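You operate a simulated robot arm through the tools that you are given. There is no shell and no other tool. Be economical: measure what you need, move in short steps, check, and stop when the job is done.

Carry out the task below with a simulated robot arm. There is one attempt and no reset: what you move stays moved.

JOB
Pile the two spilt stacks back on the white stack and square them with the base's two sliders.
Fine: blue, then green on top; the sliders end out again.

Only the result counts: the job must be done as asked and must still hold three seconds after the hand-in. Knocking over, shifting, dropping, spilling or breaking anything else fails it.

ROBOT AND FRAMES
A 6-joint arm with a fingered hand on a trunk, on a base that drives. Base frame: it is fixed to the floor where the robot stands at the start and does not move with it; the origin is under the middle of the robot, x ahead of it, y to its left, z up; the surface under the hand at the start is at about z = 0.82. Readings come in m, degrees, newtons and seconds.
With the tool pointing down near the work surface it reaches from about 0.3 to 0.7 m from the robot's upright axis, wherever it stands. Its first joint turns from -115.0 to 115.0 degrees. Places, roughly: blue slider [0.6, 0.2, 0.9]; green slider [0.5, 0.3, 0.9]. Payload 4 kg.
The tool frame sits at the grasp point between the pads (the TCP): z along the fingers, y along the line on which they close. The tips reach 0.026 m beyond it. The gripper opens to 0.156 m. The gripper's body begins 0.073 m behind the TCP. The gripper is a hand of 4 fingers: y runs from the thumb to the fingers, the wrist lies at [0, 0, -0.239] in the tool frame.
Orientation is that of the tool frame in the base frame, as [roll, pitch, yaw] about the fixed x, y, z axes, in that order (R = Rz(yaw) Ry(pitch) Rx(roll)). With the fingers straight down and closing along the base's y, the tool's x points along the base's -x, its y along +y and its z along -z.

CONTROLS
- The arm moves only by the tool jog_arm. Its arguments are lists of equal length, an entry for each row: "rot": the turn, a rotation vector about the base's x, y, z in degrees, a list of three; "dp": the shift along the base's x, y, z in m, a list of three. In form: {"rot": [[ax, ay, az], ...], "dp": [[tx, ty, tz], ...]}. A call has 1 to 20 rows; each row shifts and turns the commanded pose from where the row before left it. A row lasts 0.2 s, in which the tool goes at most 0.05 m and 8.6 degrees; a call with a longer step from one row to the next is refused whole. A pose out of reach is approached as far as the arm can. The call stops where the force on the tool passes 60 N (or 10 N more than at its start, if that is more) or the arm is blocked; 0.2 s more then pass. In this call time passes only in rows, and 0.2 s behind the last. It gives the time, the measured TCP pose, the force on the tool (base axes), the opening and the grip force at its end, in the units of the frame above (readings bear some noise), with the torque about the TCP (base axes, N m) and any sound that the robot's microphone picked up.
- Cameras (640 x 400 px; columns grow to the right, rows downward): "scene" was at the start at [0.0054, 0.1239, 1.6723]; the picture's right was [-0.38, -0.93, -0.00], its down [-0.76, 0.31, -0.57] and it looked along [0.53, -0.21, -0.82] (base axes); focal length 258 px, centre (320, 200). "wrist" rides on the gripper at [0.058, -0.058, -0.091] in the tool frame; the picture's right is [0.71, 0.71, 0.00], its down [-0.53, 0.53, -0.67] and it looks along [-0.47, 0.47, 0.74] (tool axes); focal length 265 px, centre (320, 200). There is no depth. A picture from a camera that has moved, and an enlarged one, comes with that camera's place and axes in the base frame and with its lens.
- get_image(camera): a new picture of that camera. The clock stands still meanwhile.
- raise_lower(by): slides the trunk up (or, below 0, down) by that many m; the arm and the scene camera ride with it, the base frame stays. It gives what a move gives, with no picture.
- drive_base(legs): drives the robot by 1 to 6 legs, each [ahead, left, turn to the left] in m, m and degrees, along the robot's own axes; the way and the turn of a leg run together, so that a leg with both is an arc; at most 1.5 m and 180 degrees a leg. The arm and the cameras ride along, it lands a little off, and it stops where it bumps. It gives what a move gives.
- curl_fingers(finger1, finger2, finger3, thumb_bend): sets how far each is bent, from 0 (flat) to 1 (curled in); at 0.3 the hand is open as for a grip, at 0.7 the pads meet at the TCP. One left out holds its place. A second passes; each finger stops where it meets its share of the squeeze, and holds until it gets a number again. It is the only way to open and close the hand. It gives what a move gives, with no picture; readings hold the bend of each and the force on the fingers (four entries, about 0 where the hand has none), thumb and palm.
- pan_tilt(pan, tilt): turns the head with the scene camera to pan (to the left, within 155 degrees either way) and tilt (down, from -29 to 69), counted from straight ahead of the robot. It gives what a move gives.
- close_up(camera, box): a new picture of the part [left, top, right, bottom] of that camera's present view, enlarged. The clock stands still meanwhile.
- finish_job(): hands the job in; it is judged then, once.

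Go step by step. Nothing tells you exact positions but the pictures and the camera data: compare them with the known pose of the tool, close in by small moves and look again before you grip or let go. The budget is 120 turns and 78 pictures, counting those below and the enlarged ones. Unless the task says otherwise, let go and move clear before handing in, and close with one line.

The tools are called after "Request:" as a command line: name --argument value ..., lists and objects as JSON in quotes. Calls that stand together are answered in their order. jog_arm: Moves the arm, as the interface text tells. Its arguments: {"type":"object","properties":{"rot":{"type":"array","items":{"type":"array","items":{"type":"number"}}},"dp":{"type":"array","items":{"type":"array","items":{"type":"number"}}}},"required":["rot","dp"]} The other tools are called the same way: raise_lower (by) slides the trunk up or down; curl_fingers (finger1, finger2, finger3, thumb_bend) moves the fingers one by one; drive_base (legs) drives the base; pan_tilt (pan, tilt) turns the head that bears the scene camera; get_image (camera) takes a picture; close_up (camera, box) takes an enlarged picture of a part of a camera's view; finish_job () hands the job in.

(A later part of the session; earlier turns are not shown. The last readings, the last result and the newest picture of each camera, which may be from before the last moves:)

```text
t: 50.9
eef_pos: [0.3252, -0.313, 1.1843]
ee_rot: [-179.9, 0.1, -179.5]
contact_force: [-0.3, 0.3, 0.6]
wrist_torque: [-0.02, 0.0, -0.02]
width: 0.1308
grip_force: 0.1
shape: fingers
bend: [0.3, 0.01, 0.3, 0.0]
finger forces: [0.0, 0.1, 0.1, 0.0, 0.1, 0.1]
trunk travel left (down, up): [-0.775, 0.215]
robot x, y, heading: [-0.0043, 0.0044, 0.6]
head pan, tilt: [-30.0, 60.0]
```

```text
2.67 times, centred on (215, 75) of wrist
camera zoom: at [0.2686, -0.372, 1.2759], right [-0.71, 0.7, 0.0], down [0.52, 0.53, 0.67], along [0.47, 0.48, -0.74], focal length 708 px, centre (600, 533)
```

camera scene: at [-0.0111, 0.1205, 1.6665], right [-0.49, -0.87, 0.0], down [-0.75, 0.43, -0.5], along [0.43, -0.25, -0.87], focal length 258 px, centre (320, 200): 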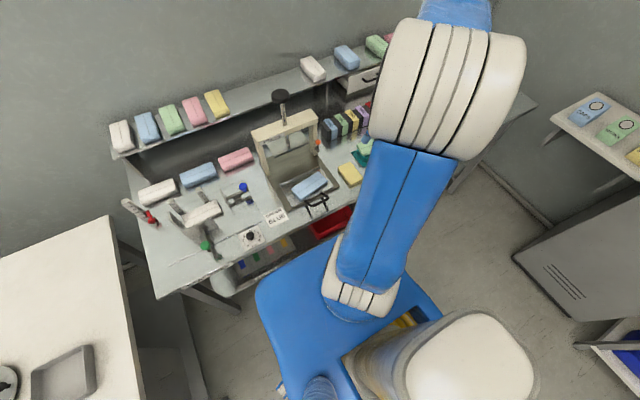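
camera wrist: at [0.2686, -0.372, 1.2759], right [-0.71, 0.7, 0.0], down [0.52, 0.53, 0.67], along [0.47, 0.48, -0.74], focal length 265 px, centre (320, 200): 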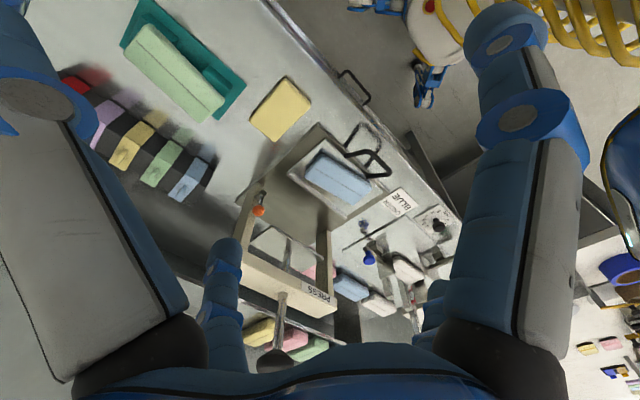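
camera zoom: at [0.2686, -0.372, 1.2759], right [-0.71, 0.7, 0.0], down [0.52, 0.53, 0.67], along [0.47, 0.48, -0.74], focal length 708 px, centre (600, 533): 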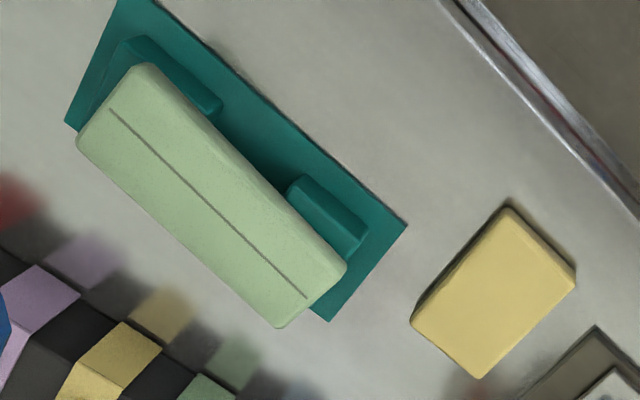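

The gauge posts and triangulation show the jig's white stack is thin (~20 mm), matching the press-tray blue and the green; row and shelf stock are far thicker (~50 mm). So blue at ≈ (0.476, −0.112), turned ~8.5°, and the green on the teal rest are the pair. Moving above blue.

Request:
jog_arm --rot '[[0, 0, 2], [0, 0, 2], [0, 0, 2], [0, 0, 2], [0, 0, 0], [0, 0, 0], [0, 0, 0]]' --dp '[[0.0216, 0.0287, -0.0234], [0.0216, 0.0287, -0.0234], [0.0216, 0.0287, -0.0234], [0.0216, 0.0287, -0.0234], [0.0216, 0.0287, -0.0234], [0.0216, 0.0287, -0.0234], [0.0216, 0.0287, -0.0234]]'

Request:
get_image --camera "wrist"

Request:
get_image --camera "scene"

```text
t: 52.5
eef_pos: [0.4795, -0.1124, 1.0213]
ee_rot: [179.9, 0.0, -171.5]
contact_force: [0.2, 0.4, 0.2]
wrist_torque: [-0.03, 0.02, -0.02]
width: 0.1307
grip_force: 0.2
shape: fingers
bend: [0.3, 0.01, 0.3, 0.0]
finger forces: [0.1, 0.0, 0.0, 0.1, 0.0, 0.0]
trunk travel left (down, up): [-0.775, 0.215]
robot x, y, heading: [-0.0087, 0.0055, 0.7]
head pan, tilt: [-30.0, 60.0]
```

```text
37 pictures are left
camera wrist: at [0.4305, -0.1789, 1.112], right [-0.8, 0.59, 0.0], down [0.44, 0.6, 0.67], along [0.4, 0.54, -0.74], focal length 265 px, centre (320, 200)
```

wrist: 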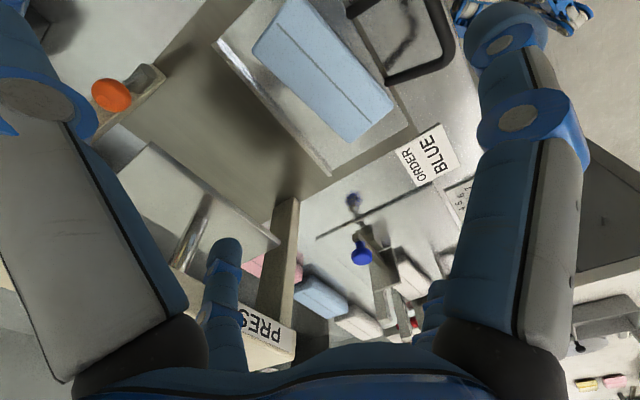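

```text
36 pictures are left
camera scene: at [-0.0095, 0.1218, 1.6664], right [-0.49, -0.87, 0.0], down [-0.75, 0.43, -0.5], along [0.43, -0.25, -0.87], focal length 258 px, centre (320, 200)
```

scene: 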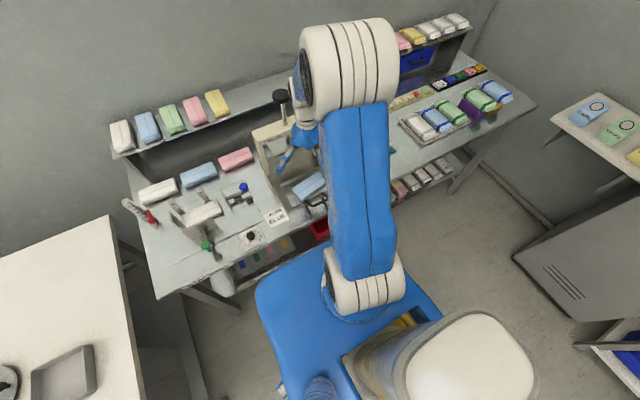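

The blue is right under the hand (centre ≈ (0.4755, −0.108)). Descending to tips just above mid-height.

Request:
jog_arm --rot '[[0, 0, 0.5], [0, 0, 0], [0, 0, 0], [0, 0, 0], [0, 0, 0]]' --dp '[[-0.004, 0.003, -0.04], [0, 0, -0.04], [0, 0, -0.04], [0, 0, -0.02], [0, 0, -0.017]]'

Request:
get_image --camera "wrist"

```text
t: 53.5
eef_pos: [0.486, -0.1144, 0.8939]
ee_rot: [-179.2, 1.8, -170.8]
contact_force: [7.8, 4.4, 27.7]
wrist_torque: [-0.33, 2.82, -0.3]
width: 0.1436
grip_force: 15.1
shape: fingers
bend: [0.16, 0.01, 0.3, 0.0]
finger forces: [30.7, 0.0, 0.1, 0.0, 0.1, 0.0]
trunk travel left (down, up): [-0.775, 0.215]
robot x, y, heading: [-0.0111, 0.005, 0.5]
head pan, tilt: [-30.0, 60.0]
stopped in row 5: the force on the tool passed its limit at 73 N (the readings are from after the stop); the commanded pose is now the measured one
```

```text
35 pictures are left
camera wrist: at [0.4357, -0.1796, 0.9846], right [-0.81, 0.59, -0.03], down [0.41, 0.61, 0.68], along [0.42, 0.54, -0.74], focal length 265 px, centre (320, 200)
```

wrist: 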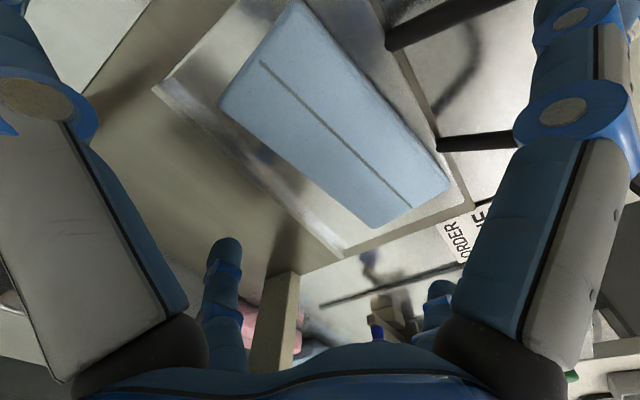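

Finger 1 came down on the tray handle. Raising, re-levelling, and narrowing the fingers before going down again.

Request:
jog_arm --rot '[[0, 0, 0], [0.5, 1.9, 0]]' --dp '[[0, 0, 0.03], [-0.008, 0.004, 0.02]]'

Request:
curl_fingers --finger1 0.5 --finger3 0.45

Request:
get_image --camera "wrist"

```text
t: 54.1
eef_pos: [0.4743, -0.1096, 0.9406]
ee_rot: [179.8, -0.5, -170.9]
contact_force: [-0.8, 0.0, -0.4]
wrist_torque: [0.0, -0.01, -0.01]
width: 0.1312
grip_force: 0.1
shape: fingers
bend: [0.3, 0.01, 0.3, 0.0]
finger forces: [0.0, 0.0, 0.0, 0.0, 0.0, 0.0]
trunk travel left (down, up): [-0.775, 0.215]
robot x, y, heading: [-0.0102, 0.0018, 0.6]
head pan, tilt: [-30.0, 60.0]
```

```text
t: 55.1
eef_pos: [0.4753, -0.1101, 0.9403]
ee_rot: [179.8, -0.5, -170.9]
contact_force: [0.0, -0.5, 0.0]
wrist_torque: [0.01, -0.01, 0.01]
width: 0.1137
grip_force: 0.1
shape: fingers
bend: [0.5, 0.01, 0.45, 0.0]
finger forces: [0.1, 0.0, 0.0, 0.1, 0.1, 0.0]
trunk travel left (down, up): [-0.775, 0.215]
robot x, y, heading: [-0.0072, 0.0047, 0.2]
head pan, tilt: [-30.0, 60.0]
```

```text
34 pictures are left
camera wrist: at [0.4294, -0.1768, 1.0321], right [-0.81, 0.59, 0.01], down [0.44, 0.6, 0.67], along [0.39, 0.54, -0.75], focal length 265 px, centre (320, 200)
```

wrist: 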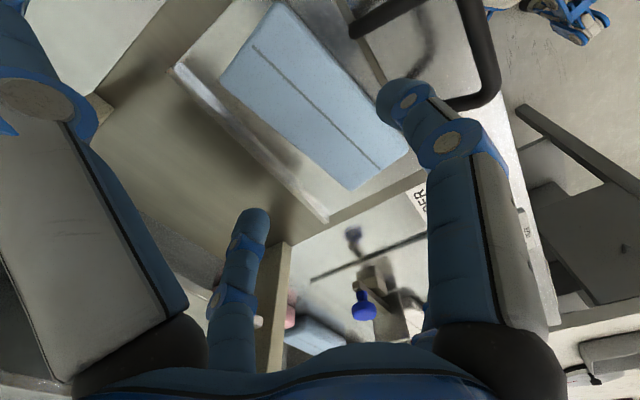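

Centre confirmed at ≈ (0.475, −0.107). Descending carefully.

Request:
jog_arm --rot '[[0, 0, -1], [0, 0, 0], [0, 0, 0]]' --dp '[[0, 0.001, -0.03], [0, 0, -0.03], [0, 0, -0.01]]'

Request:
get_image --camera "wrist"

```text
t: 55.9
eef_pos: [0.4784, -0.109, 0.8755]
ee_rot: [-179.9, 0.2, -172.0]
contact_force: [-1.5, -1.4, 33.3]
wrist_torque: [0.37, -2.64, -0.16]
width: 0.1136
grip_force: 16.4
shape: fingers
bend: [0.5, 0.01, 0.35, 0.0]
finger forces: [0.1, 0.0, 32.9, 0.1, 0.0, 0.0]
trunk travel left (down, up): [-0.775, 0.215]
robot x, y, heading: [-0.0031, 0.0041, 0.4]
head pan, tilt: [-30.0, 60.0]
```

```text
33 pictures are left
camera wrist: at [0.4289, -0.1755, 0.9666], right [-0.8, 0.6, 0.0], down [0.44, 0.59, 0.67], along [0.41, 0.53, -0.74], focal length 265 px, centre (320, 200)
```

wrist: 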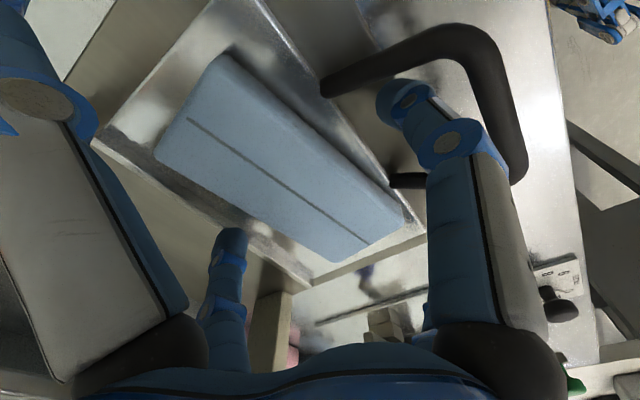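

Finger 3's tip landed on the tray's far lip. Up a little, curl it further, and try again.

Request:
jog_arm --rot '[[0, 0, 0]]' --dp '[[-0.003, 0, 0.02]]'

Request:
curl_fingers --finger1 0.5 --finger3 0.53

Request:
get_image --camera "wrist"

```text
t: 56.3
eef_pos: [0.4703, -0.1082, 0.8901]
ee_rot: [179.7, -0.7, -171.8]
contact_force: [0.4, 1.0, -0.5]
wrist_torque: [-0.02, -0.04, -0.01]
width: 0.1136
grip_force: 0.1
shape: fingers
bend: [0.5, 0.01, 0.45, 0.0]
finger forces: [0.0, 0.0, 0.1, 0.0, 0.0, 0.0]
trunk travel left (down, up): [-0.775, 0.215]
robot x, y, heading: [-0.0052, 0.0059, 0.5]
head pan, tilt: [-30.0, 60.0]
```

```text
t: 57.3
eef_pos: [0.4741, -0.1095, 0.8916]
ee_rot: [179.8, -0.4, -171.9]
contact_force: [-0.8, -0.1, 0.2]
wrist_torque: [-0.01, -0.04, 0.03]
width: 0.1136
grip_force: 0.1
shape: fingers
bend: [0.5, 0.01, 0.53, 0.0]
finger forces: [0.0, 0.0, 0.0, 0.1, 0.0, 0.0]
trunk travel left (down, up): [-0.775, 0.215]
robot x, y, heading: [-0.0076, 0.0017, 0.3]
head pan, tilt: [-30.0, 60.0]
```

```text
32 pictures are left
camera wrist: at [0.4248, -0.1751, 0.9832], right [-0.8, 0.6, 0.01], down [0.45, 0.59, 0.67], along [0.4, 0.54, -0.75], focal length 265 px, centre (320, 200)
```

wrist: 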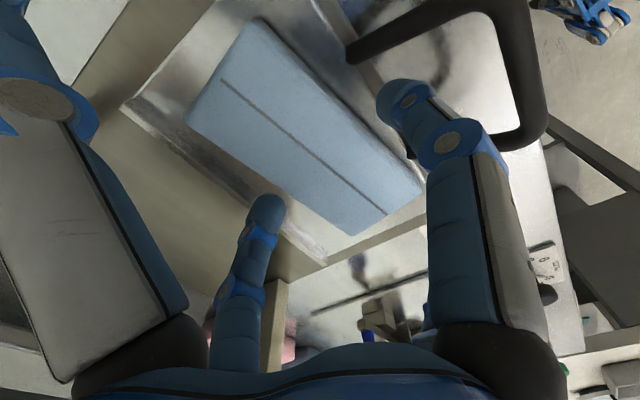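

Tips: finger 3 at x≈0.515, finger 1 at x≈0.42. Curling finger 1 a bit more, then straight down.

Request:
curl_fingers --finger1 0.54

Request:
jog_arm --rot '[[0, 0, 0], [0, 0, 0]]' --dp '[[0, 0, -0.015], [0, 0, -0.01]]'

Request:
get_image --camera "wrist"

```text
t: 58.3
eef_pos: [0.4737, -0.1086, 0.8906]
ee_rot: [179.7, -0.6, -171.8]
contact_force: [-0.7, 0.8, 0.2]
wrist_torque: [0.0, -0.03, -0.01]
width: 0.1108
grip_force: 0.0
shape: fingers
bend: [0.54, 0.01, 0.53, 0.0]
finger forces: [0.0, 0.0, 0.1, 0.1, 0.0, 0.1]
trunk travel left (down, up): [-0.775, 0.215]
robot x, y, heading: [-0.0061, 0.0027, 0.3]
head pan, tilt: [-30.0, 60.0]
```

```text
t: 58.9
eef_pos: [0.4748, -0.1087, 0.8737]
ee_rot: [-179.7, 0.4, -171.9]
contact_force: [-1.9, 0.1, 57.7]
wrist_torque: [0.08, -0.15, -0.01]
width: 0.1093
grip_force: 28.8
shape: fingers
bend: [0.53, 0.01, 0.51, 0.0]
finger forces: [29.7, 0.1, 28.6, 0.1, 0.1, 0.0]
trunk travel left (down, up): [-0.775, 0.215]
robot x, y, heading: [-0.0086, 0.002, 0.5]
head pan, tilt: [-30.0, 60.0]
```

```text
31 pictures are left
camera wrist: at [0.4241, -0.175, 0.9647], right [-0.8, 0.6, -0.01], down [0.44, 0.6, 0.67], along [0.41, 0.53, -0.74], focal length 265 px, centre (320, 200)
```

wrist: 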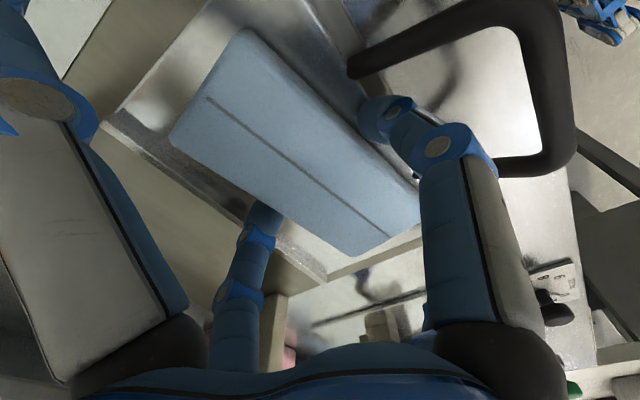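

Both tips now rest on the tray floor beside the stack. Easing up slightly and closing.

Request:
jog_arm --rot '[[0, 0, 0]]' --dp '[[0, 0, 0.008]]'

Request:
curl_fingers --finger1 0.7 --finger3 0.7

Request:
get_image --camera "wrist"

```text
t: 59.3
eef_pos: [0.4719, -0.1088, 0.875]
ee_rot: [179.8, -0.4, -171.9]
contact_force: [1.7, -1.0, 23.1]
wrist_torque: [0.05, -0.71, 0.02]
width: 0.11
grip_force: 11.9
shape: fingers
bend: [0.54, 0.01, 0.52, 0.0]
finger forces: [3.8, 0.0, 19.8, 0.1, 0.1, 0.0]
trunk travel left (down, up): [-0.775, 0.215]
robot x, y, heading: [-0.0042, 0.0064, 0.6]
head pan, tilt: [-30.0, 60.0]
```

```text
t: 60.3
eef_pos: [0.4729, -0.1079, 0.8741]
ee_rot: [179.8, -0.4, -171.9]
contact_force: [2.3, 0.1, 16.6]
wrist_torque: [0.09, -0.76, 0.02]
width: 0.1082
grip_force: 18.1
shape: fingers
bend: [0.58, 0.01, 0.53, 0.0]
finger forces: [9.1, 0.1, 25.8, 0.0, 0.0, 0.1]
trunk travel left (down, up): [-0.775, 0.215]
robot x, y, heading: [-0.008, 0.0017, 0.5]
head pan, tilt: [-30.0, 60.0]
```

```text
30 pictures are left
camera wrist: at [0.4241, -0.1746, 0.9661], right [-0.8, 0.6, 0.01], down [0.45, 0.59, 0.67], along [0.4, 0.54, -0.75], focal length 265 px, centre (320, 200)
```

wrist: 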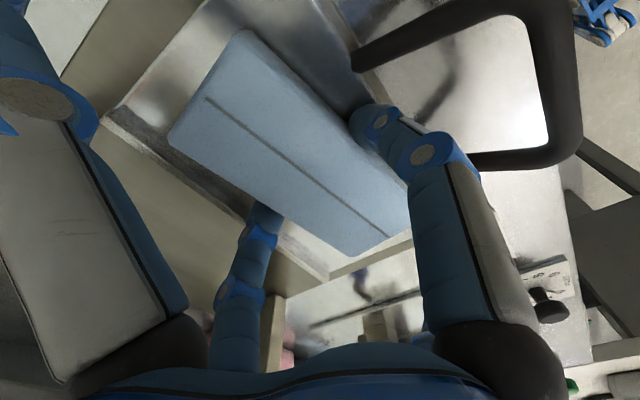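

Finger 3 still bears on the floor. Raising a few millimetres and closing again.

Request:
jog_arm --rot '[[0, 0, 0]]' --dp '[[0, 0, 0.005]]'

Request:
curl_fingers --finger1 0.75 --finger3 0.75

```text
t: 60.7
eef_pos: [0.4724, -0.1083, 0.8765]
ee_rot: [179.7, -0.7, -171.9]
contact_force: [0.6, -0.1, -0.4]
wrist_torque: [0.03, 0.02, -0.01]
width: 0.108
grip_force: 8.8
shape: fingers
bend: [0.59, 0.01, 0.53, 0.0]
finger forces: [8.6, 0.1, 8.5, 0.0, 0.1, 0.1]
trunk travel left (down, up): [-0.775, 0.215]
robot x, y, heading: [-0.0097, 0.0039, 0.3]
head pan, tilt: [-30.0, 60.0]
```

```text
t: 61.7
eef_pos: [0.474, -0.1083, 0.8786]
ee_rot: [179.8, -0.6, -171.9]
contact_force: [0.4, -0.1, 0.1]
wrist_torque: [-0.01, 0.01, -0.02]
width: 0.1079
grip_force: 8.8
shape: fingers
bend: [0.59, 0.01, 0.53, 0.0]
finger forces: [9.0, 0.1, 8.9, 0.1, 0.0, 0.1]
trunk travel left (down, up): [-0.775, 0.215]
robot x, y, heading: [-0.0088, 0.0055, 0.3]
head pan, tilt: [-30.0, 60.0]
```

Balanced 9 N grip on both fingers. Lifting and checking.

Request:
jog_arm --rot '[[0, 0, 0], [0, 0, 0], [0, 0, 0], [0, 0, 0], [0, 0, 0]]' --dp '[[0, 0, 0.015], [0, 0, 0.025], [0, 0, 0.03], [0, 0, 0.03], [0, 0, 0.03]]'

Request:
get_image --camera "wrist"

Request:
close_up --camera "scene" --box '[150, 120, 350, 260]'

```text
t: 62.9
eef_pos: [0.474, -0.1082, 1.0084]
ee_rot: [179.9, -0.5, -171.8]
contact_force: [0.8, -0.8, 0.2]
wrist_torque: [0.02, 0.0, -0.01]
width: 0.1079
grip_force: 9.2
shape: fingers
bend: [0.59, 0.01, 0.53, 0.0]
finger forces: [9.0, 0.1, 9.0, 0.0, 0.0, 0.1]
trunk travel left (down, up): [-0.775, 0.215]
robot x, y, heading: [-0.0084, 0.0032, 0.5]
head pan, tilt: [-30.0, 60.0]
```

```text
29 pictures are left
camera wrist: at [0.4253, -0.1746, 1.1011], right [-0.8, 0.6, 0.01], down [0.45, 0.59, 0.67], along [0.39, 0.54, -0.75], focal length 265 px, centre (320, 200)
```

wrist: 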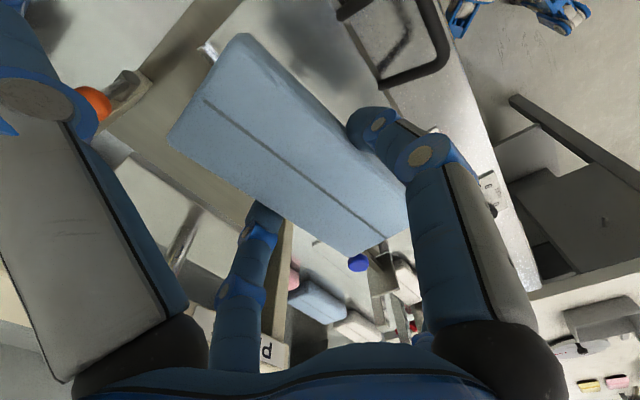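

```text
2.86 times, centred on (250, 190) of scene
camera zoom: at [-0.0122, 0.1214, 1.6664], right [-0.49, -0.87, 0.0], down [-0.75, 0.43, -0.5], along [0.44, -0.25, -0.87], focal length 738 px, centre (520, 229)
```

zoom: 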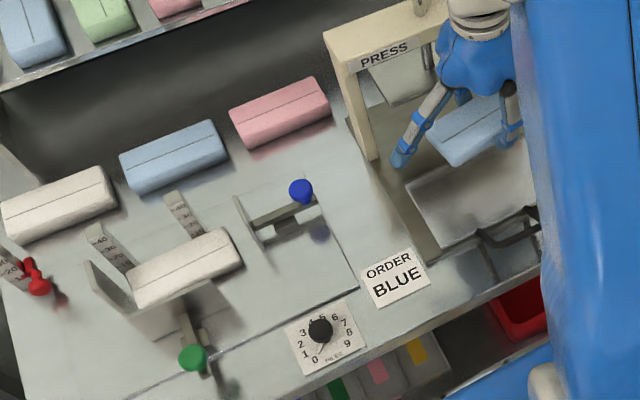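

Blue is held level. Before placing I need precise heights of the jig walls and the white stack; zooming in on the jig and on the held block.

Request:
close_up --camera "scene" --box '[165, 175, 265, 240]'

Request:
close_up --camera "scene" --box '[265, 120, 345, 180]'

```text
6.15 times, centred on (215, 208) of scene
camera zoom: at [-0.0122, 0.1214, 1.6664], right [-0.49, -0.87, 0.0], down [-0.75, 0.43, -0.5], along [0.44, -0.25, -0.87], focal length 1590 px, centre (966, 154)
```

zoom: 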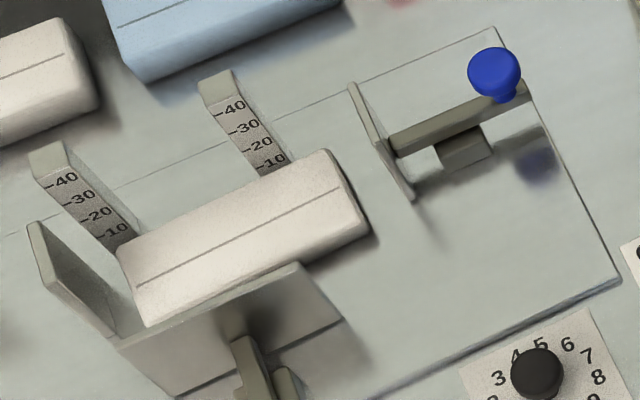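

```text
6.67 times, centred on (305, 150) of scene
camera zoom: at [-0.0122, 0.1214, 1.6664], right [-0.49, -0.87, 0.0], down [-0.75, 0.43, -0.5], along [0.44, -0.25, -0.87], focal length 1723 px, centre (420, 533)
```

zoom: 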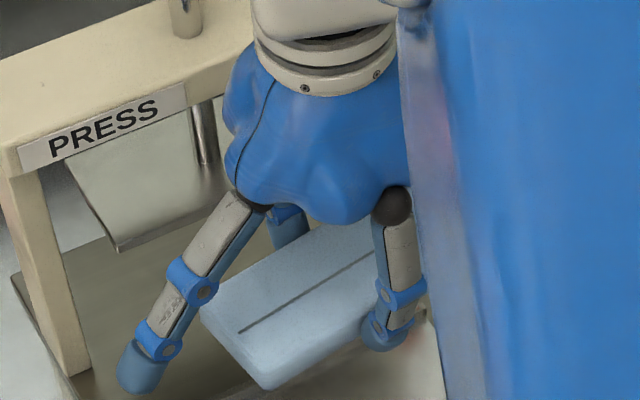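

White is ~20 mm thick, squared against two posts (x≈0.60, tops z≈0.93) and a left plate (y≈0.345); pushers stand at x≈0.49 and y≈0.18. I'll bend the thumb to clear the blue pusher, then carry blue over the jig and square it.

Request:
curl_fingers --thumb_bend 0.34

Request:
jog_arm --rot '[[0, 0, 0], [0, 0, 0], [0, 0, 0], [0, 0, 0], [0, 0, -2.2], [0, 0, -2.2], [0, 0, -2.2], [0, 0, -2.2], [0, 0, 0], [0, 0, 0]]' --dp '[[0, 0.038, 0.005], [0, 0.038, 0.005], [0, 0.038, 0], [0, 0.038, 0], [0.012, 0.038, 0], [0.015, 0.038, 0], [0.015, 0.038, 0], [0.015, 0.038, 0], [0.015, 0.038, 0], [0.0125, 0.0385, 0]]'

Request:
get_image --camera "wrist"

Request:
pan_tilt --pan 0 --tilt 55

Request:
get_image --camera "scene"

```text
t: 63.9
eef_pos: [0.4742, -0.1089, 1.0087]
ee_rot: [179.8, -0.4, -171.9]
contact_force: [0.6, 0.2, 0.0]
wrist_torque: [0.01, -0.01, 0.02]
width: 0.0689
grip_force: 8.9
shape: fingers
bend: [0.59, 0.01, 0.53, 0.34]
finger forces: [9.0, 0.1, 9.1, 0.0, 0.1, 0.0]
trunk travel left (down, up): [-0.775, 0.215]
robot x, y, heading: [-0.0071, 0.0064, 0.7]
head pan, tilt: [-30.0, 60.0]
```

```text
t: 66.1
eef_pos: [0.5586, 0.2725, 1.0185]
ee_rot: [179.8, -0.5, 179.4]
contact_force: [-0.9, 0.1, -0.3]
wrist_torque: [0.0, 0.0, -0.01]
width: 0.069
grip_force: 8.3
shape: fingers
bend: [0.59, 0.01, 0.53, 0.34]
finger forces: [8.9, 0.1, 8.9, 0.0, 0.1, 0.0]
trunk travel left (down, up): [-0.775, 0.215]
robot x, y, heading: [-0.0068, 0.0043, 0.4]
head pan, tilt: [-30.0, 60.0]
```

```text
25 pictures are left
camera wrist: at [0.5012, 0.2162, 1.1108], right [-0.7, 0.72, 0.01], down [0.54, 0.52, 0.66], along [0.47, 0.47, -0.75], focal length 265 px, centre (320, 200)
```

wrist: 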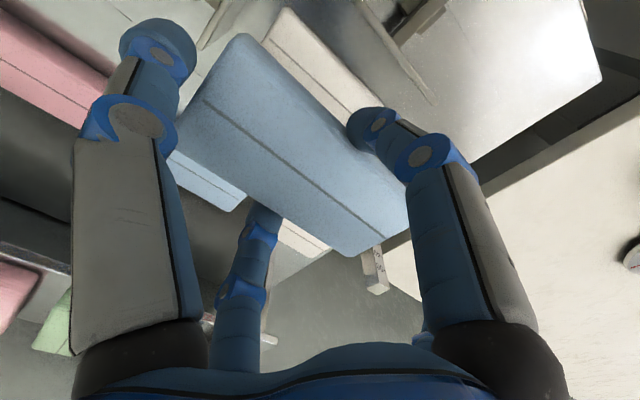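

```text
t: 67.1
eef_pos: [0.5592, 0.2723, 1.0188]
ee_rot: [179.8, -0.6, 179.2]
contact_force: [0.2, -0.2, -0.7]
wrist_torque: [-0.02, 0.05, -0.02]
width: 0.0686
grip_force: 9.1
shape: fingers
bend: [0.59, 0.01, 0.53, 0.34]
finger forces: [8.9, 0.1, 8.9, 0.0, 0.0, 0.0]
trunk travel left (down, up): [-0.775, 0.215]
robot x, y, heading: [-0.0051, 0.003, 0.6]
head pan, tilt: [0.0, 55.0]
```

```text
24 pictures are left
camera scene: at [0.0036, 0.1549, 1.6725], right [0.01, -1.0, 0.0], down [-0.82, -0.01, -0.57], along [0.57, 0.0, -0.82], focal length 258 px, centre (320, 200)
```

scene: 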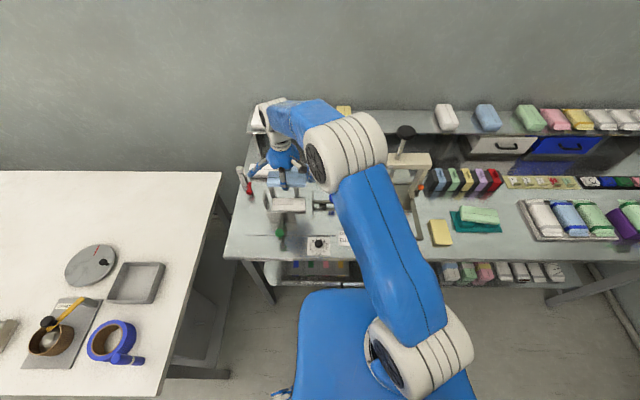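

Request:
close_up --camera "scene" --box '[230, 135, 350, 245]'

```text
3.64 times, centred on (290, 190) of scene
camera zoom: at [0.0036, 0.1549, 1.6725], right [0.01, -1.0, 0.0], down [-0.82, -0.01, -0.57], along [0.57, 0.0, -0.82], focal length 940 px, centre (429, 236)
```

zoom: 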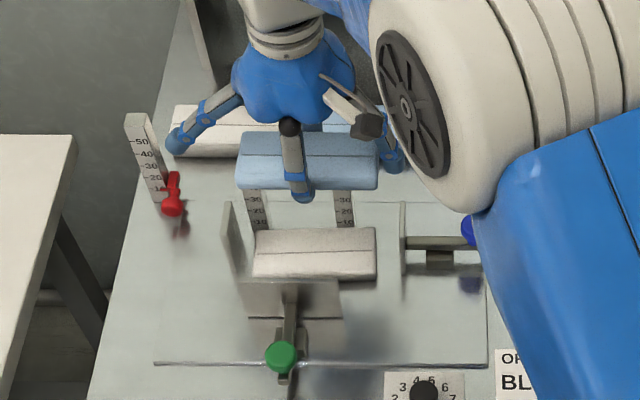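

Lengths agree; blue sits ~9 mm too far −y. I'll shift +12 mm in y, tuck the thumb slightly, and go down to just above the white.

Request:
curl_fingers --thumb_bend 0.37

Request:
jog_arm --rot '[[0, 0, 0.3], [0, 0, 0], [0, 0, 0], [0, 0, 0]]' --dp '[[0, 0.0125, -0.01], [0, 0, -0.035], [0, 0, -0.035], [0, 0, -0.03]]'

Request:
close_up --camera "scene" --box '[230, 135, 350, 245]'

```text
t: 68.1
eef_pos: [0.559, 0.2714, 1.0187]
ee_rot: [179.9, -0.4, 179.3]
contact_force: [0.1, 0.5, -0.6]
wrist_torque: [0.01, 0.01, -0.01]
width: 0.064
grip_force: 9.1
shape: fingers
bend: [0.59, 0.01, 0.53, 0.37]
finger forces: [8.8, 0.1, 9.0, 0.1, 0.4, 0.1]
trunk travel left (down, up): [-0.775, 0.215]
robot x, y, heading: [-0.0068, 0.0036, 0.6]
head pan, tilt: [0.0, 55.0]
```

```text
t: 69.1
eef_pos: [0.5579, 0.2856, 0.9086]
ee_rot: [179.8, -0.3, 179.6]
contact_force: [0.4, -0.1, -0.4]
wrist_torque: [0.0, -0.03, -0.01]
width: 0.0639
grip_force: 8.6
shape: fingers
bend: [0.59, 0.01, 0.53, 0.37]
finger forces: [8.8, 0.0, 9.0, 0.0, 0.4, 0.0]
trunk travel left (down, up): [-0.775, 0.215]
robot x, y, heading: [-0.0076, 0.0014, 0.6]
head pan, tilt: [0.0, 55.0]
```

```text
3.64 times, centred on (290, 190) of scene
camera zoom: at [0.0039, 0.1544, 1.6726], right [0.01, -1.0, 0.0], down [-0.82, -0.01, -0.57], along [0.57, 0.01, -0.82], focal length 940 px, centre (429, 236)
```

zoom: 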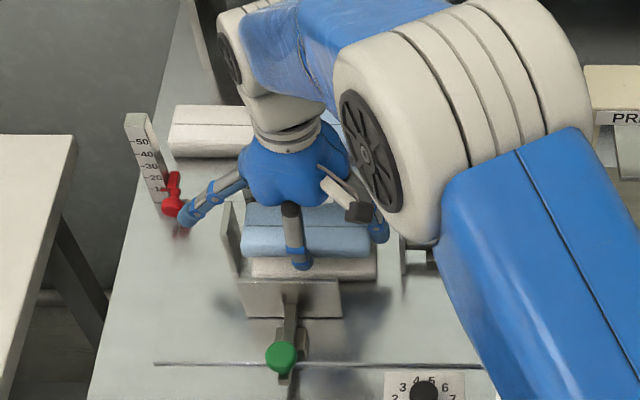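

Blue is just above the white, within the walls. Lowering gently until it touches.

Request:
jog_arm --rot '[[0, 0, 0], [0, 0, 0], [0, 0, 0]]' --dp '[[0, 0, -0.008], [0, 0, -0.006], [0, 0, -0.004]]'

```text
t: 69.9
eef_pos: [0.5592, 0.2841, 0.8908]
ee_rot: [179.8, -0.5, 179.6]
contact_force: [0.2, 1.1, 0.3]
wrist_torque: [-0.02, 0.0, 0.0]
width: 0.0641
grip_force: 9.6
shape: fingers
bend: [0.59, 0.01, 0.53, 0.37]
finger forces: [8.8, 0.0, 8.9, 0.1, 0.4, 0.0]
trunk travel left (down, up): [-0.775, 0.215]
robot x, y, heading: [-0.0075, 0.0025, 0.6]
head pan, tilt: [0.0, 55.0]
```

Request:
jog_arm --rot '[[0, 0, 0], [0, 0, 0]]' --dp '[[0, 0, -0.003], [0, 0, -0.002]]'

Request:
close_up --camera "scene" --box '[260, 180, 330, 225]'

```text
t: 70.5
eef_pos: [0.5586, 0.2851, 0.8854]
ee_rot: [179.9, -0.4, 179.6]
contact_force: [0.0, -0.1, -0.3]
wrist_torque: [-0.01, 0.0, 0.04]
width: 0.0641
grip_force: 9.5
shape: fingers
bend: [0.59, 0.01, 0.53, 0.37]
finger forces: [8.8, 0.0, 8.9, 0.0, 0.4, 0.0]
trunk travel left (down, up): [-0.775, 0.215]
robot x, y, heading: [-0.0058, 0.0039, 0.8]
head pan, tilt: [0.0, 55.0]
```

```text
8.89 times, centred on (295, 202) of scene
camera zoom: at [0.0033, 0.1545, 1.6725], right [0.01, -1.0, 0.0], down [-0.82, -0.01, -0.57], along [0.57, 0.01, -0.82], focal length 2297 px, centre (542, 178)
```

zoom: 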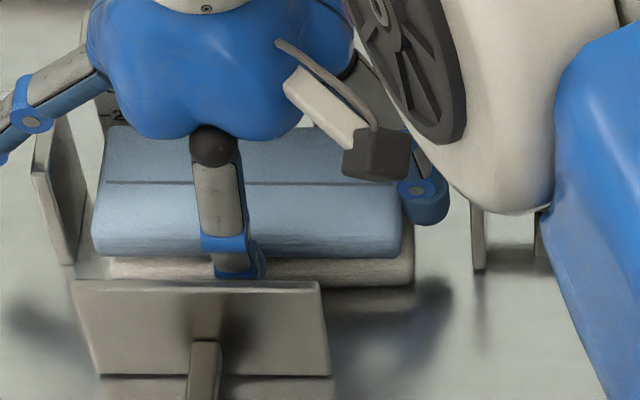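

Tips don't extend under the block, good. A few millimetres more.

Request:
jog_arm --rot '[[0, 0, 0], [0, 0, 0], [0, 0, 0]]' --dp '[[0.002, 0, -0.002], [0, 0, -0.002], [0, 0, -0.001]]'

```text
t: 71.3
eef_pos: [0.56, 0.2847, 0.8802]
ee_rot: [179.8, -0.5, 179.6]
contact_force: [-1.2, -0.2, 1.1]
wrist_torque: [0.0, -0.05, 0.02]
width: 0.064
grip_force: 9.3
shape: fingers
bend: [0.59, 0.01, 0.53, 0.37]
finger forces: [9.1, 0.0, 8.8, 0.0, 0.3, 0.0]
trunk travel left (down, up): [-0.775, 0.215]
robot x, y, heading: [-0.0034, 0.0037, 0.4]
head pan, tilt: [0.0, 55.0]
```

Request:
jog_arm --rot '[[0, 0, 0], [0, 0, 0]]' --dp '[[0, 0, -0.002], [0, 0, -0.002]]'

```text
t: 71.9
eef_pos: [0.5603, 0.2838, 0.8778]
ee_rot: [179.6, -0.3, 179.6]
contact_force: [-0.1, -0.7, 10.7]
wrist_torque: [-0.02, -0.23, 0.0]
width: 0.0641
grip_force: 11.7
shape: fingers
bend: [0.59, 0.01, 0.53, 0.37]
finger forces: [11.3, 0.0, 10.6, 0.0, 0.5, 0.1]
trunk travel left (down, up): [-0.775, 0.215]
robot x, y, heading: [-0.0099, 0.0039, 0.3]
head pan, tilt: [0.0, 55.0]
```

Contact at 11 N: blue rests on white. Releasing by small openings and rising.

Request:
curl_fingers --finger1 0.53 --finger3 0.47 --thumb_bend 0.35

Request:
jog_arm --rot '[[0, 0, 0], [0, 0, 0], [0, 0, 0], [0, 0, 0], [0, 0, 0]]' --dp '[[0, 0, 0.01], [0, 0, 0.02], [0, 0, 0.04], [0, 0, 0.04], [0, 0, 0.04]]'

Request:
close_up --camera "scene" --box '[230, 155, 350, 245]'

```text
t: 72.9
eef_pos: [0.56, 0.2839, 0.8775]
ee_rot: [179.8, -0.4, 179.6]
contact_force: [0.4, 0.1, 0.3]
wrist_torque: [-0.01, -0.02, 0.02]
width: 0.0714
grip_force: 0.1
shape: fingers
bend: [0.53, 0.01, 0.47, 0.35]
finger forces: [0.0, 0.0, 0.0, 0.0, 0.0, 0.0]
trunk travel left (down, up): [-0.775, 0.215]
robot x, y, heading: [-0.0063, 0.005, 0.6]
head pan, tilt: [0.0, 55.0]
```

```text
t: 74.1
eef_pos: [0.5613, 0.2838, 1.0268]
ee_rot: [179.7, -0.5, 179.6]
contact_force: [-1.1, -0.3, -0.2]
wrist_torque: [0.02, 0.0, 0.0]
width: 0.0713
grip_force: 0.0
shape: fingers
bend: [0.53, 0.01, 0.47, 0.35]
finger forces: [0.1, 0.0, 0.1, 0.1, 0.0, 0.0]
trunk travel left (down, up): [-0.775, 0.215]
robot x, y, heading: [-0.0063, 0.0067, 0.4]
head pan, tilt: [0.0, 55.0]
```

```text
4.44 times, centred on (290, 200) of scene
camera zoom: at [0.0018, 0.1539, 1.6725], right [0.01, -1.0, 0.0], down [-0.82, -0.01, -0.57], along [0.57, 0.01, -0.82], focal length 1149 px, centre (453, 200)
```

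zoom: 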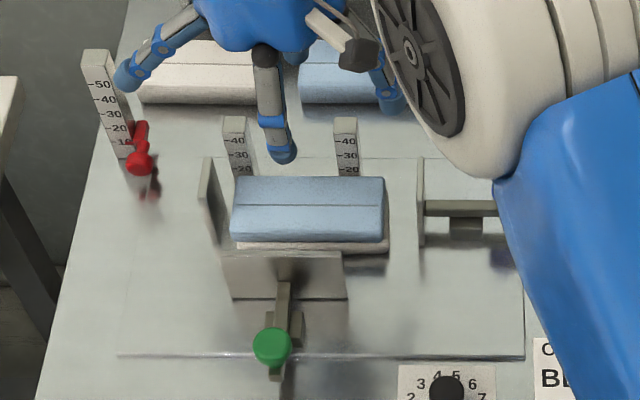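

Blue sits neatly on white. The green's centre is ≈ (0.507, −0.425), turned about −8.5°. Going there, keeping clear of the press.

Request:
jog_arm --rot '[[0, 0, 0], [0, 0, 0], [0, 0, 0], [0, 0, 0], [0, 0, 0], [0, 0, 0], [0, 0, 0], [0, 0, 0], [0, 0, 0], [0, 0, 0], [0, 0, 0], [0, 0, 0], [0, 0, 0], [0, 0, 0], [0, 0, -2], [0, 0, -2], [0, 0, -2], [0, 0, -2]]' --dp '[[-0.035, -0.03, 0.01], [-0.035, -0.03, 0.01], [-0.035, -0.03, 0], [-0.035, -0.03, 0], [0, -0.045, 0], [0, -0.045, 0], [0, -0.045, 0], [0, -0.045, 0], [0, -0.045, 0], [0, -0.045, 0], [0, -0.045, 0], [0, -0.045, 0], [0, -0.045, 0], [0, -0.045, 0], [0.022, -0.035, 0], [0.022, -0.035, 0], [0.022, -0.035, 0], [0.022, -0.035, 0]]'

Request:
get_image --camera "wrist"

```text
t: 77.9
eef_pos: [0.5067, -0.4262, 1.0451]
ee_rot: [179.7, -0.6, 171.6]
contact_force: [-0.3, 0.2, 0.2]
wrist_torque: [0.01, 0.04, 0.0]
width: 0.0712
grip_force: 0.1
shape: fingers
bend: [0.53, 0.01, 0.47, 0.35]
finger forces: [0.0, 0.0, 0.1, 0.0, 0.0, 0.0]
trunk travel left (down, up): [-0.775, 0.215]
robot x, y, heading: [-0.0083, 0.0028, 0.7]
head pan, tilt: [0.0, 55.0]
```

```text
19 pictures are left
camera wrist: at [0.4421, -0.4764, 1.1364], right [-0.6, 0.8, 0.01], down [0.6, 0.44, 0.67], along [0.53, 0.4, -0.75], focal length 265 px, centre (320, 200)
```

wrist: 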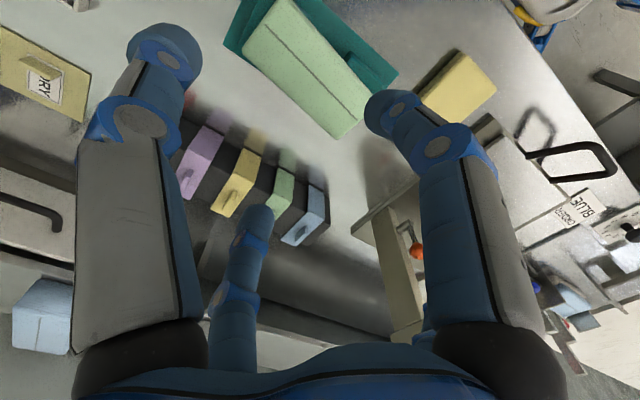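

The green is ≈ (0.516, −0.429) with its top near z≈0.85; the mid gap in the teal rest leaves room for the fingertips. Going down.

Request:
jog_arm --rot '[[0, 0, 0], [0, 0, 0], [0, 0, 0], [0, 0, 0]]' --dp '[[0.009, -0.003, -0.04], [0, 0, -0.04], [0, 0, -0.04], [0, 0, -0.03]]'

Request:
get_image --camera "wrist"

```text
t: 78.9
eef_pos: [0.517, -0.4286, 0.8963]
ee_rot: [179.8, -0.4, 171.6]
contact_force: [-0.6, -0.6, 0.6]
wrist_torque: [0.0, 0.03, 0.01]
width: 0.0716
grip_force: 0.1
shape: fingers
bend: [0.53, 0.01, 0.47, 0.35]
finger forces: [0.1, 0.0, 0.0, 0.0, 0.1, 0.0]
trunk travel left (down, up): [-0.775, 0.215]
robot x, y, heading: [-0.0103, 0.0051, 0.8]
head pan, tilt: [0.0, 55.0]
```

```text
18 pictures are left
camera wrist: at [0.4509, -0.4784, 0.9886], right [-0.6, 0.8, 0.01], down [0.6, 0.44, 0.67], along [0.53, 0.4, -0.75], focal length 265 px, centre (320, 200)
```

wrist: 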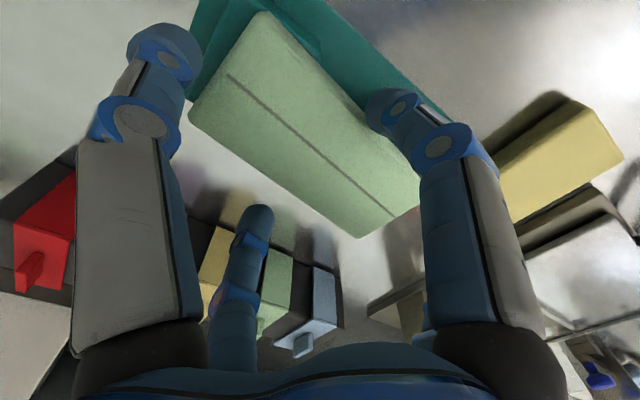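

Green is slightly toward −x of the hand, with its top ≈ 0.87. Adjusting 4 mm, turning −1.5°, and down to grip height.

Request:
jog_arm --rot '[[0, 0, -1.5], [0, 0, 0]]' --dp '[[-0.004, 0, -0.003], [0, 0, -0.005]]'

Request:
curl_fingers --finger1 0.75 --finger3 0.75

Request:
get_image --camera "wrist"

```text
t: 79.5
eef_pos: [0.5121, -0.4283, 0.8889]
ee_rot: [179.8, -0.4, 170.0]
contact_force: [0.3, -0.4, -1.2]
wrist_torque: [0.01, -0.01, -0.01]
width: 0.0719
grip_force: 0.0
shape: fingers
bend: [0.53, 0.01, 0.47, 0.35]
finger forces: [0.0, 0.1, 0.0, 0.0, 0.0, 0.0]
trunk travel left (down, up): [-0.775, 0.215]
robot x, y, heading: [-0.0073, 0.0041, 0.4]
head pan, tilt: [0.0, 55.0]
```

```text
t: 80.5
eef_pos: [0.5117, -0.4278, 0.8887]
ee_rot: [179.9, -0.5, 170.1]
contact_force: [0.5, 0.0, 0.2]
wrist_torque: [0.01, 0.04, -0.02]
width: 0.0669
grip_force: 9.3
shape: fingers
bend: [0.59, 0.01, 0.53, 0.35]
finger forces: [9.1, 0.1, 9.1, 0.0, 0.1, 0.1]
trunk travel left (down, up): [-0.775, 0.215]
robot x, y, heading: [-0.0078, 0.0044, 0.5]
head pan, tilt: [0.0, 55.0]
```

```text
17 pictures are left
camera wrist: at [0.4466, -0.4768, 0.9806], right [-0.58, 0.82, 0.01], down [0.61, 0.42, 0.67], along [0.54, 0.39, -0.75], focal length 265 px, centre (320, 200)
```

wrist: 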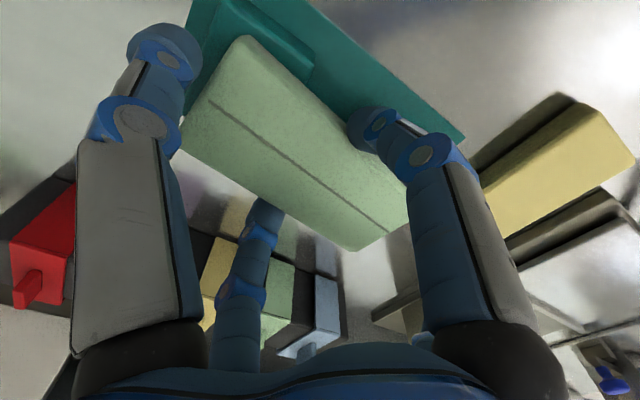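

Green is gripped just like blue was. Lifting and retracing the route to the jig.

Request:
jog_arm --rot '[[0, 0, 0], [0, 0, 0], [0, 0, 0], [0, 0, 0], [0, 0, 0]]' --dp '[[0, 0, 0.015], [0, 0, 0.03], [0, 0, 0.035], [0, 0, 0.04], [0, 0, 0.04]]'

Request:
jog_arm --rot '[[0, 0, 1.7], [0, 0, 1.7], [0, 0, 1.7], [0, 0, 1.7], [0, 0, 1.7], [0, 0, 0], [0, 0, 0], [0, 0, 0], [0, 0, 0], [0, 0, 0], [0, 0, 0], [0, 0, 0], [0, 0, 0], [0, 0, 0], [0, 0, 0], [0, 0, 0], [0, 0, 0], [0, 0, 0]]' --dp '[[-0.023, 0.035, 0], [-0.023, 0.035, 0], [-0.023, 0.035, 0], [-0.023, 0.035, 0], [0, 0.045, 0], [0, 0.045, 0], [0, 0.045, 0], [0, 0.045, 0], [0, 0.045, 0], [0, 0.045, 0], [0, 0.045, 0], [0, 0.045, 0], [0, 0.045, 0], [0, 0.045, 0], [0.035, 0.03, 0], [0.035, 0.03, 0], [0.035, 0.03, 0], [0.035, 0.032, 0]]'

Request:
close_up --camera "scene" --box '[230, 135, 350, 245]'

```text
t: 81.7
eef_pos: [0.513, -0.4297, 1.0486]
ee_rot: [179.9, -0.4, 170.0]
contact_force: [0.0, 0.3, 0.1]
wrist_torque: [-0.02, -0.01, 0.0]
width: 0.067
grip_force: 9.5
shape: fingers
bend: [0.59, 0.01, 0.53, 0.35]
finger forces: [9.0, 0.0, 9.0, 0.0, 0.0, 0.0]
trunk travel left (down, up): [-0.775, 0.215]
robot x, y, heading: [-0.0031, 0.0022, 0.6]
head pan, tilt: [0.0, 55.0]
```

```text
t: 85.5
eef_pos: [0.5628, 0.2846, 1.0476]
ee_rot: [179.9, -0.6, 178.6]
contact_force: [-0.1, 0.4, -0.6]
wrist_torque: [-0.01, 0.06, -0.01]
width: 0.0668
grip_force: 8.3
shape: fingers
bend: [0.59, 0.01, 0.53, 0.35]
finger forces: [8.8, 0.1, 8.8, 0.0, 0.1, 0.0]
trunk travel left (down, up): [-0.775, 0.215]
robot x, y, heading: [-0.0072, 0.0012, 0.4]
head pan, tilt: [0.0, 55.0]
```

```text
3.64 times, centred on (290, 190) of scene
camera zoom: at [0.0048, 0.1566, 1.6723], right [0.01, -1.0, 0.0], down [-0.82, -0.01, -0.57], along [0.57, 0.0, -0.82], focal length 940 px, centre (429, 236)
```

zoom: 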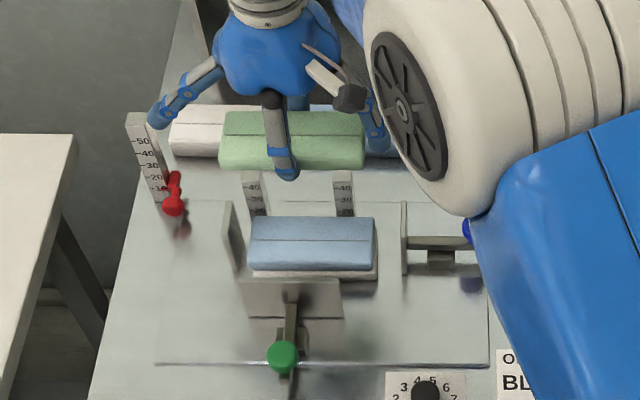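

Green is centred over blue. Lowering to just above it.

Request:
curl_fingers --thumb_bend 0.37

Request:
jog_arm --rot '[[0, 0, 0], [0, 0, 0], [0, 0, 0], [0, 0, 0]]' --dp '[[-0.002, -0.001, -0.035], [0, 0, -0.035], [0, 0, -0.035], [0, 0, -0.015]]'

Request:
close_up --camera "scene" --box '[260, 170, 330, 225]'

```text
t: 86.5
eef_pos: [0.5616, 0.2825, 1.0486]
ee_rot: [179.7, -0.5, 178.5]
contact_force: [-0.3, -0.4, -0.4]
wrist_torque: [0.0, -0.02, -0.01]
width: 0.0635
grip_force: 8.4
shape: fingers
bend: [0.59, 0.01, 0.53, 0.37]
finger forces: [8.8, 0.0, 8.8, 0.0, 0.0, 0.0]
trunk travel left (down, up): [-0.775, 0.215]
robot x, y, heading: [-0.0046, 0.0048, 0.5]
head pan, tilt: [0.0, 55.0]
```

```text
t: 87.5
eef_pos: [0.5586, 0.2817, 0.9286]
ee_rot: [179.8, -0.5, 178.6]
contact_force: [-0.6, -0.2, -0.5]
wrist_torque: [0.01, -0.01, 0.0]
width: 0.0635
grip_force: 8.7
shape: fingers
bend: [0.59, 0.01, 0.53, 0.37]
finger forces: [8.7, 0.1, 8.8, 0.0, 0.0, 0.0]
trunk travel left (down, up): [-0.775, 0.215]
robot x, y, heading: [-0.0076, 0.0015, 0.7]
head pan, tilt: [0.0, 55.0]
```

```text
7.27 times, centred on (295, 198) of scene
camera zoom: at [0.0023, 0.1542, 1.6726], right [0.01, -1.0, 0.0], down [-0.82, -0.01, -0.57], along [0.57, 0.01, -0.82], focal length 1880 px, centre (502, 218)
```

zoom: 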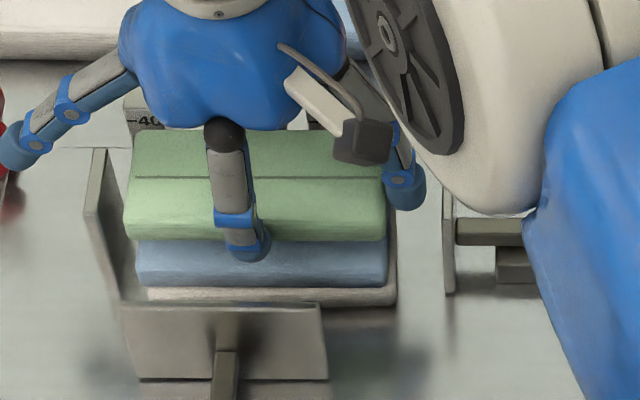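

Request:
jog_arm --rot '[[0, 0, 0], [0, 0, 0], [0, 0, 0], [0, 0, 0]]' --dp '[[0.001, 0.001, -0.006], [0, 0, -0.005], [0, 0, -0.004], [0, 0, -0.003]]'

```text
t: 88.5
eef_pos: [0.5598, 0.2824, 0.9124]
ee_rot: [179.8, -0.4, 178.6]
contact_force: [0.4, -1.5, -0.1]
wrist_torque: [0.0, -0.01, 0.03]
width: 0.0635
grip_force: 8.4
shape: fingers
bend: [0.59, 0.01, 0.53, 0.37]
finger forces: [8.7, 0.0, 8.6, 0.0, 0.1, 0.0]
trunk travel left (down, up): [-0.775, 0.215]
robot x, y, heading: [-0.0071, 0.0033, 0.6]
head pan, tilt: [0.0, 55.0]
```

Request:
jog_arm --rot '[[0, 0, 0], [0, 0, 0], [0, 0, 0]]' --dp '[[0, 0, -0.002], [0, 0, -0.002], [0, 0, -0.002]]'

```text
t: 89.3
eef_pos: [0.5599, 0.2838, 0.9052]
ee_rot: [179.8, -0.4, 178.6]
contact_force: [-0.1, -0.3, 1.0]
wrist_torque: [0.02, 0.01, 0.01]
width: 0.0635
grip_force: 9.3
shape: fingers
bend: [0.59, 0.01, 0.53, 0.37]
finger forces: [8.9, 0.0, 8.7, 0.0, 0.1, 0.0]
trunk travel left (down, up): [-0.775, 0.215]
robot x, y, heading: [-0.01, 0.0076, 0.8]
head pan, tilt: [0.0, 55.0]
```

Request:
jog_arm --rot '[[0, 0, 0], [0, 0, 0]]' --dp '[[0, 0, -0.002], [0, 0, -0.002]]'

```text
t: 89.9
eef_pos: [0.5625, 0.2832, 0.9027]
ee_rot: [179.8, -0.3, 178.5]
contact_force: [-0.9, 0.0, 11.5]
wrist_torque: [-0.03, -0.21, 0.02]
width: 0.0635
grip_force: 10.4
shape: fingers
bend: [0.59, 0.01, 0.53, 0.37]
finger forces: [10.9, 0.0, 10.2, 0.1, 0.1, 0.0]
trunk travel left (down, up): [-0.775, 0.215]
robot x, y, heading: [-0.0072, 0.0063, 0.7]
head pan, tilt: [0.0, 55.0]
```

Green rests on blue. Releasing, rising, and then retreating to view the jig from above.

Request:
curl_fingers --finger1 0.53 --finger3 0.47 --thumb_bend 0.35

Request:
jog_arm --rot '[[0, 0, 0], [0, 0, 0], [0, 0, 0], [0, 0, 0], [0, 0, 0]]' --dp '[[0, 0, 0.01], [0, 0, 0.02], [0, 0, 0.03], [0, 0, 0.03], [0, 0, 0.03]]'

Request:
close_up --camera "scene" --box '[240, 165, 350, 250]'

```text
t: 90.9
eef_pos: [0.5604, 0.2833, 0.8995]
ee_rot: [179.9, -0.4, 178.6]
contact_force: [-0.2, -0.4, 0.1]
wrist_torque: [-0.03, 0.02, -0.01]
width: 0.0716
grip_force: 0.1
shape: fingers
bend: [0.53, 0.01, 0.47, 0.35]
finger forces: [0.0, 0.1, 0.1, 0.0, 0.0, 0.0]
trunk travel left (down, up): [-0.775, 0.215]
robot x, y, heading: [-0.0066, 0.0037, 0.4]
head pan, tilt: [0.0, 55.0]
```

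```text
t: 92.1
eef_pos: [0.5608, 0.2829, 1.0208]
ee_rot: [179.8, -0.5, 178.6]
contact_force: [0.4, 0.2, 0.5]
wrist_torque: [-0.03, -0.02, 0.01]
width: 0.0716
grip_force: 0.0
shape: fingers
bend: [0.53, 0.01, 0.47, 0.35]
finger forces: [0.0, 0.0, 0.0, 0.1, 0.1, 0.0]
trunk travel left (down, up): [-0.775, 0.215]
robot x, y, heading: [-0.0056, 0.0041, 0.2]
head pan, tilt: [0.0, 55.0]
```

```text
4.71 times, centred on (295, 208) of scene
camera zoom: at [0.0021, 0.1542, 1.6725], right [0.01, -1.0, 0.0], down [-0.82, -0.01, -0.57], along [0.57, 0.01, -0.82], focal length 1216 px, centre (438, 165)
```

zoom: 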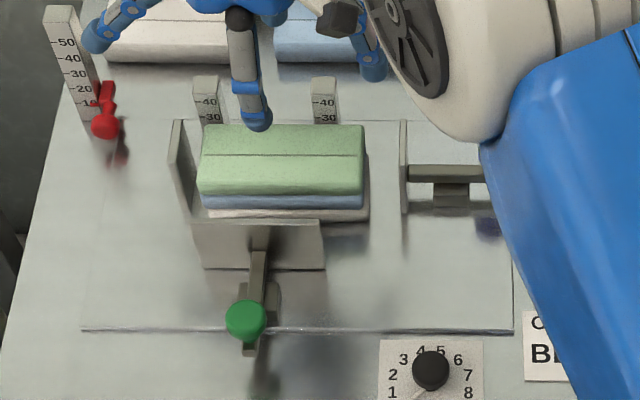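

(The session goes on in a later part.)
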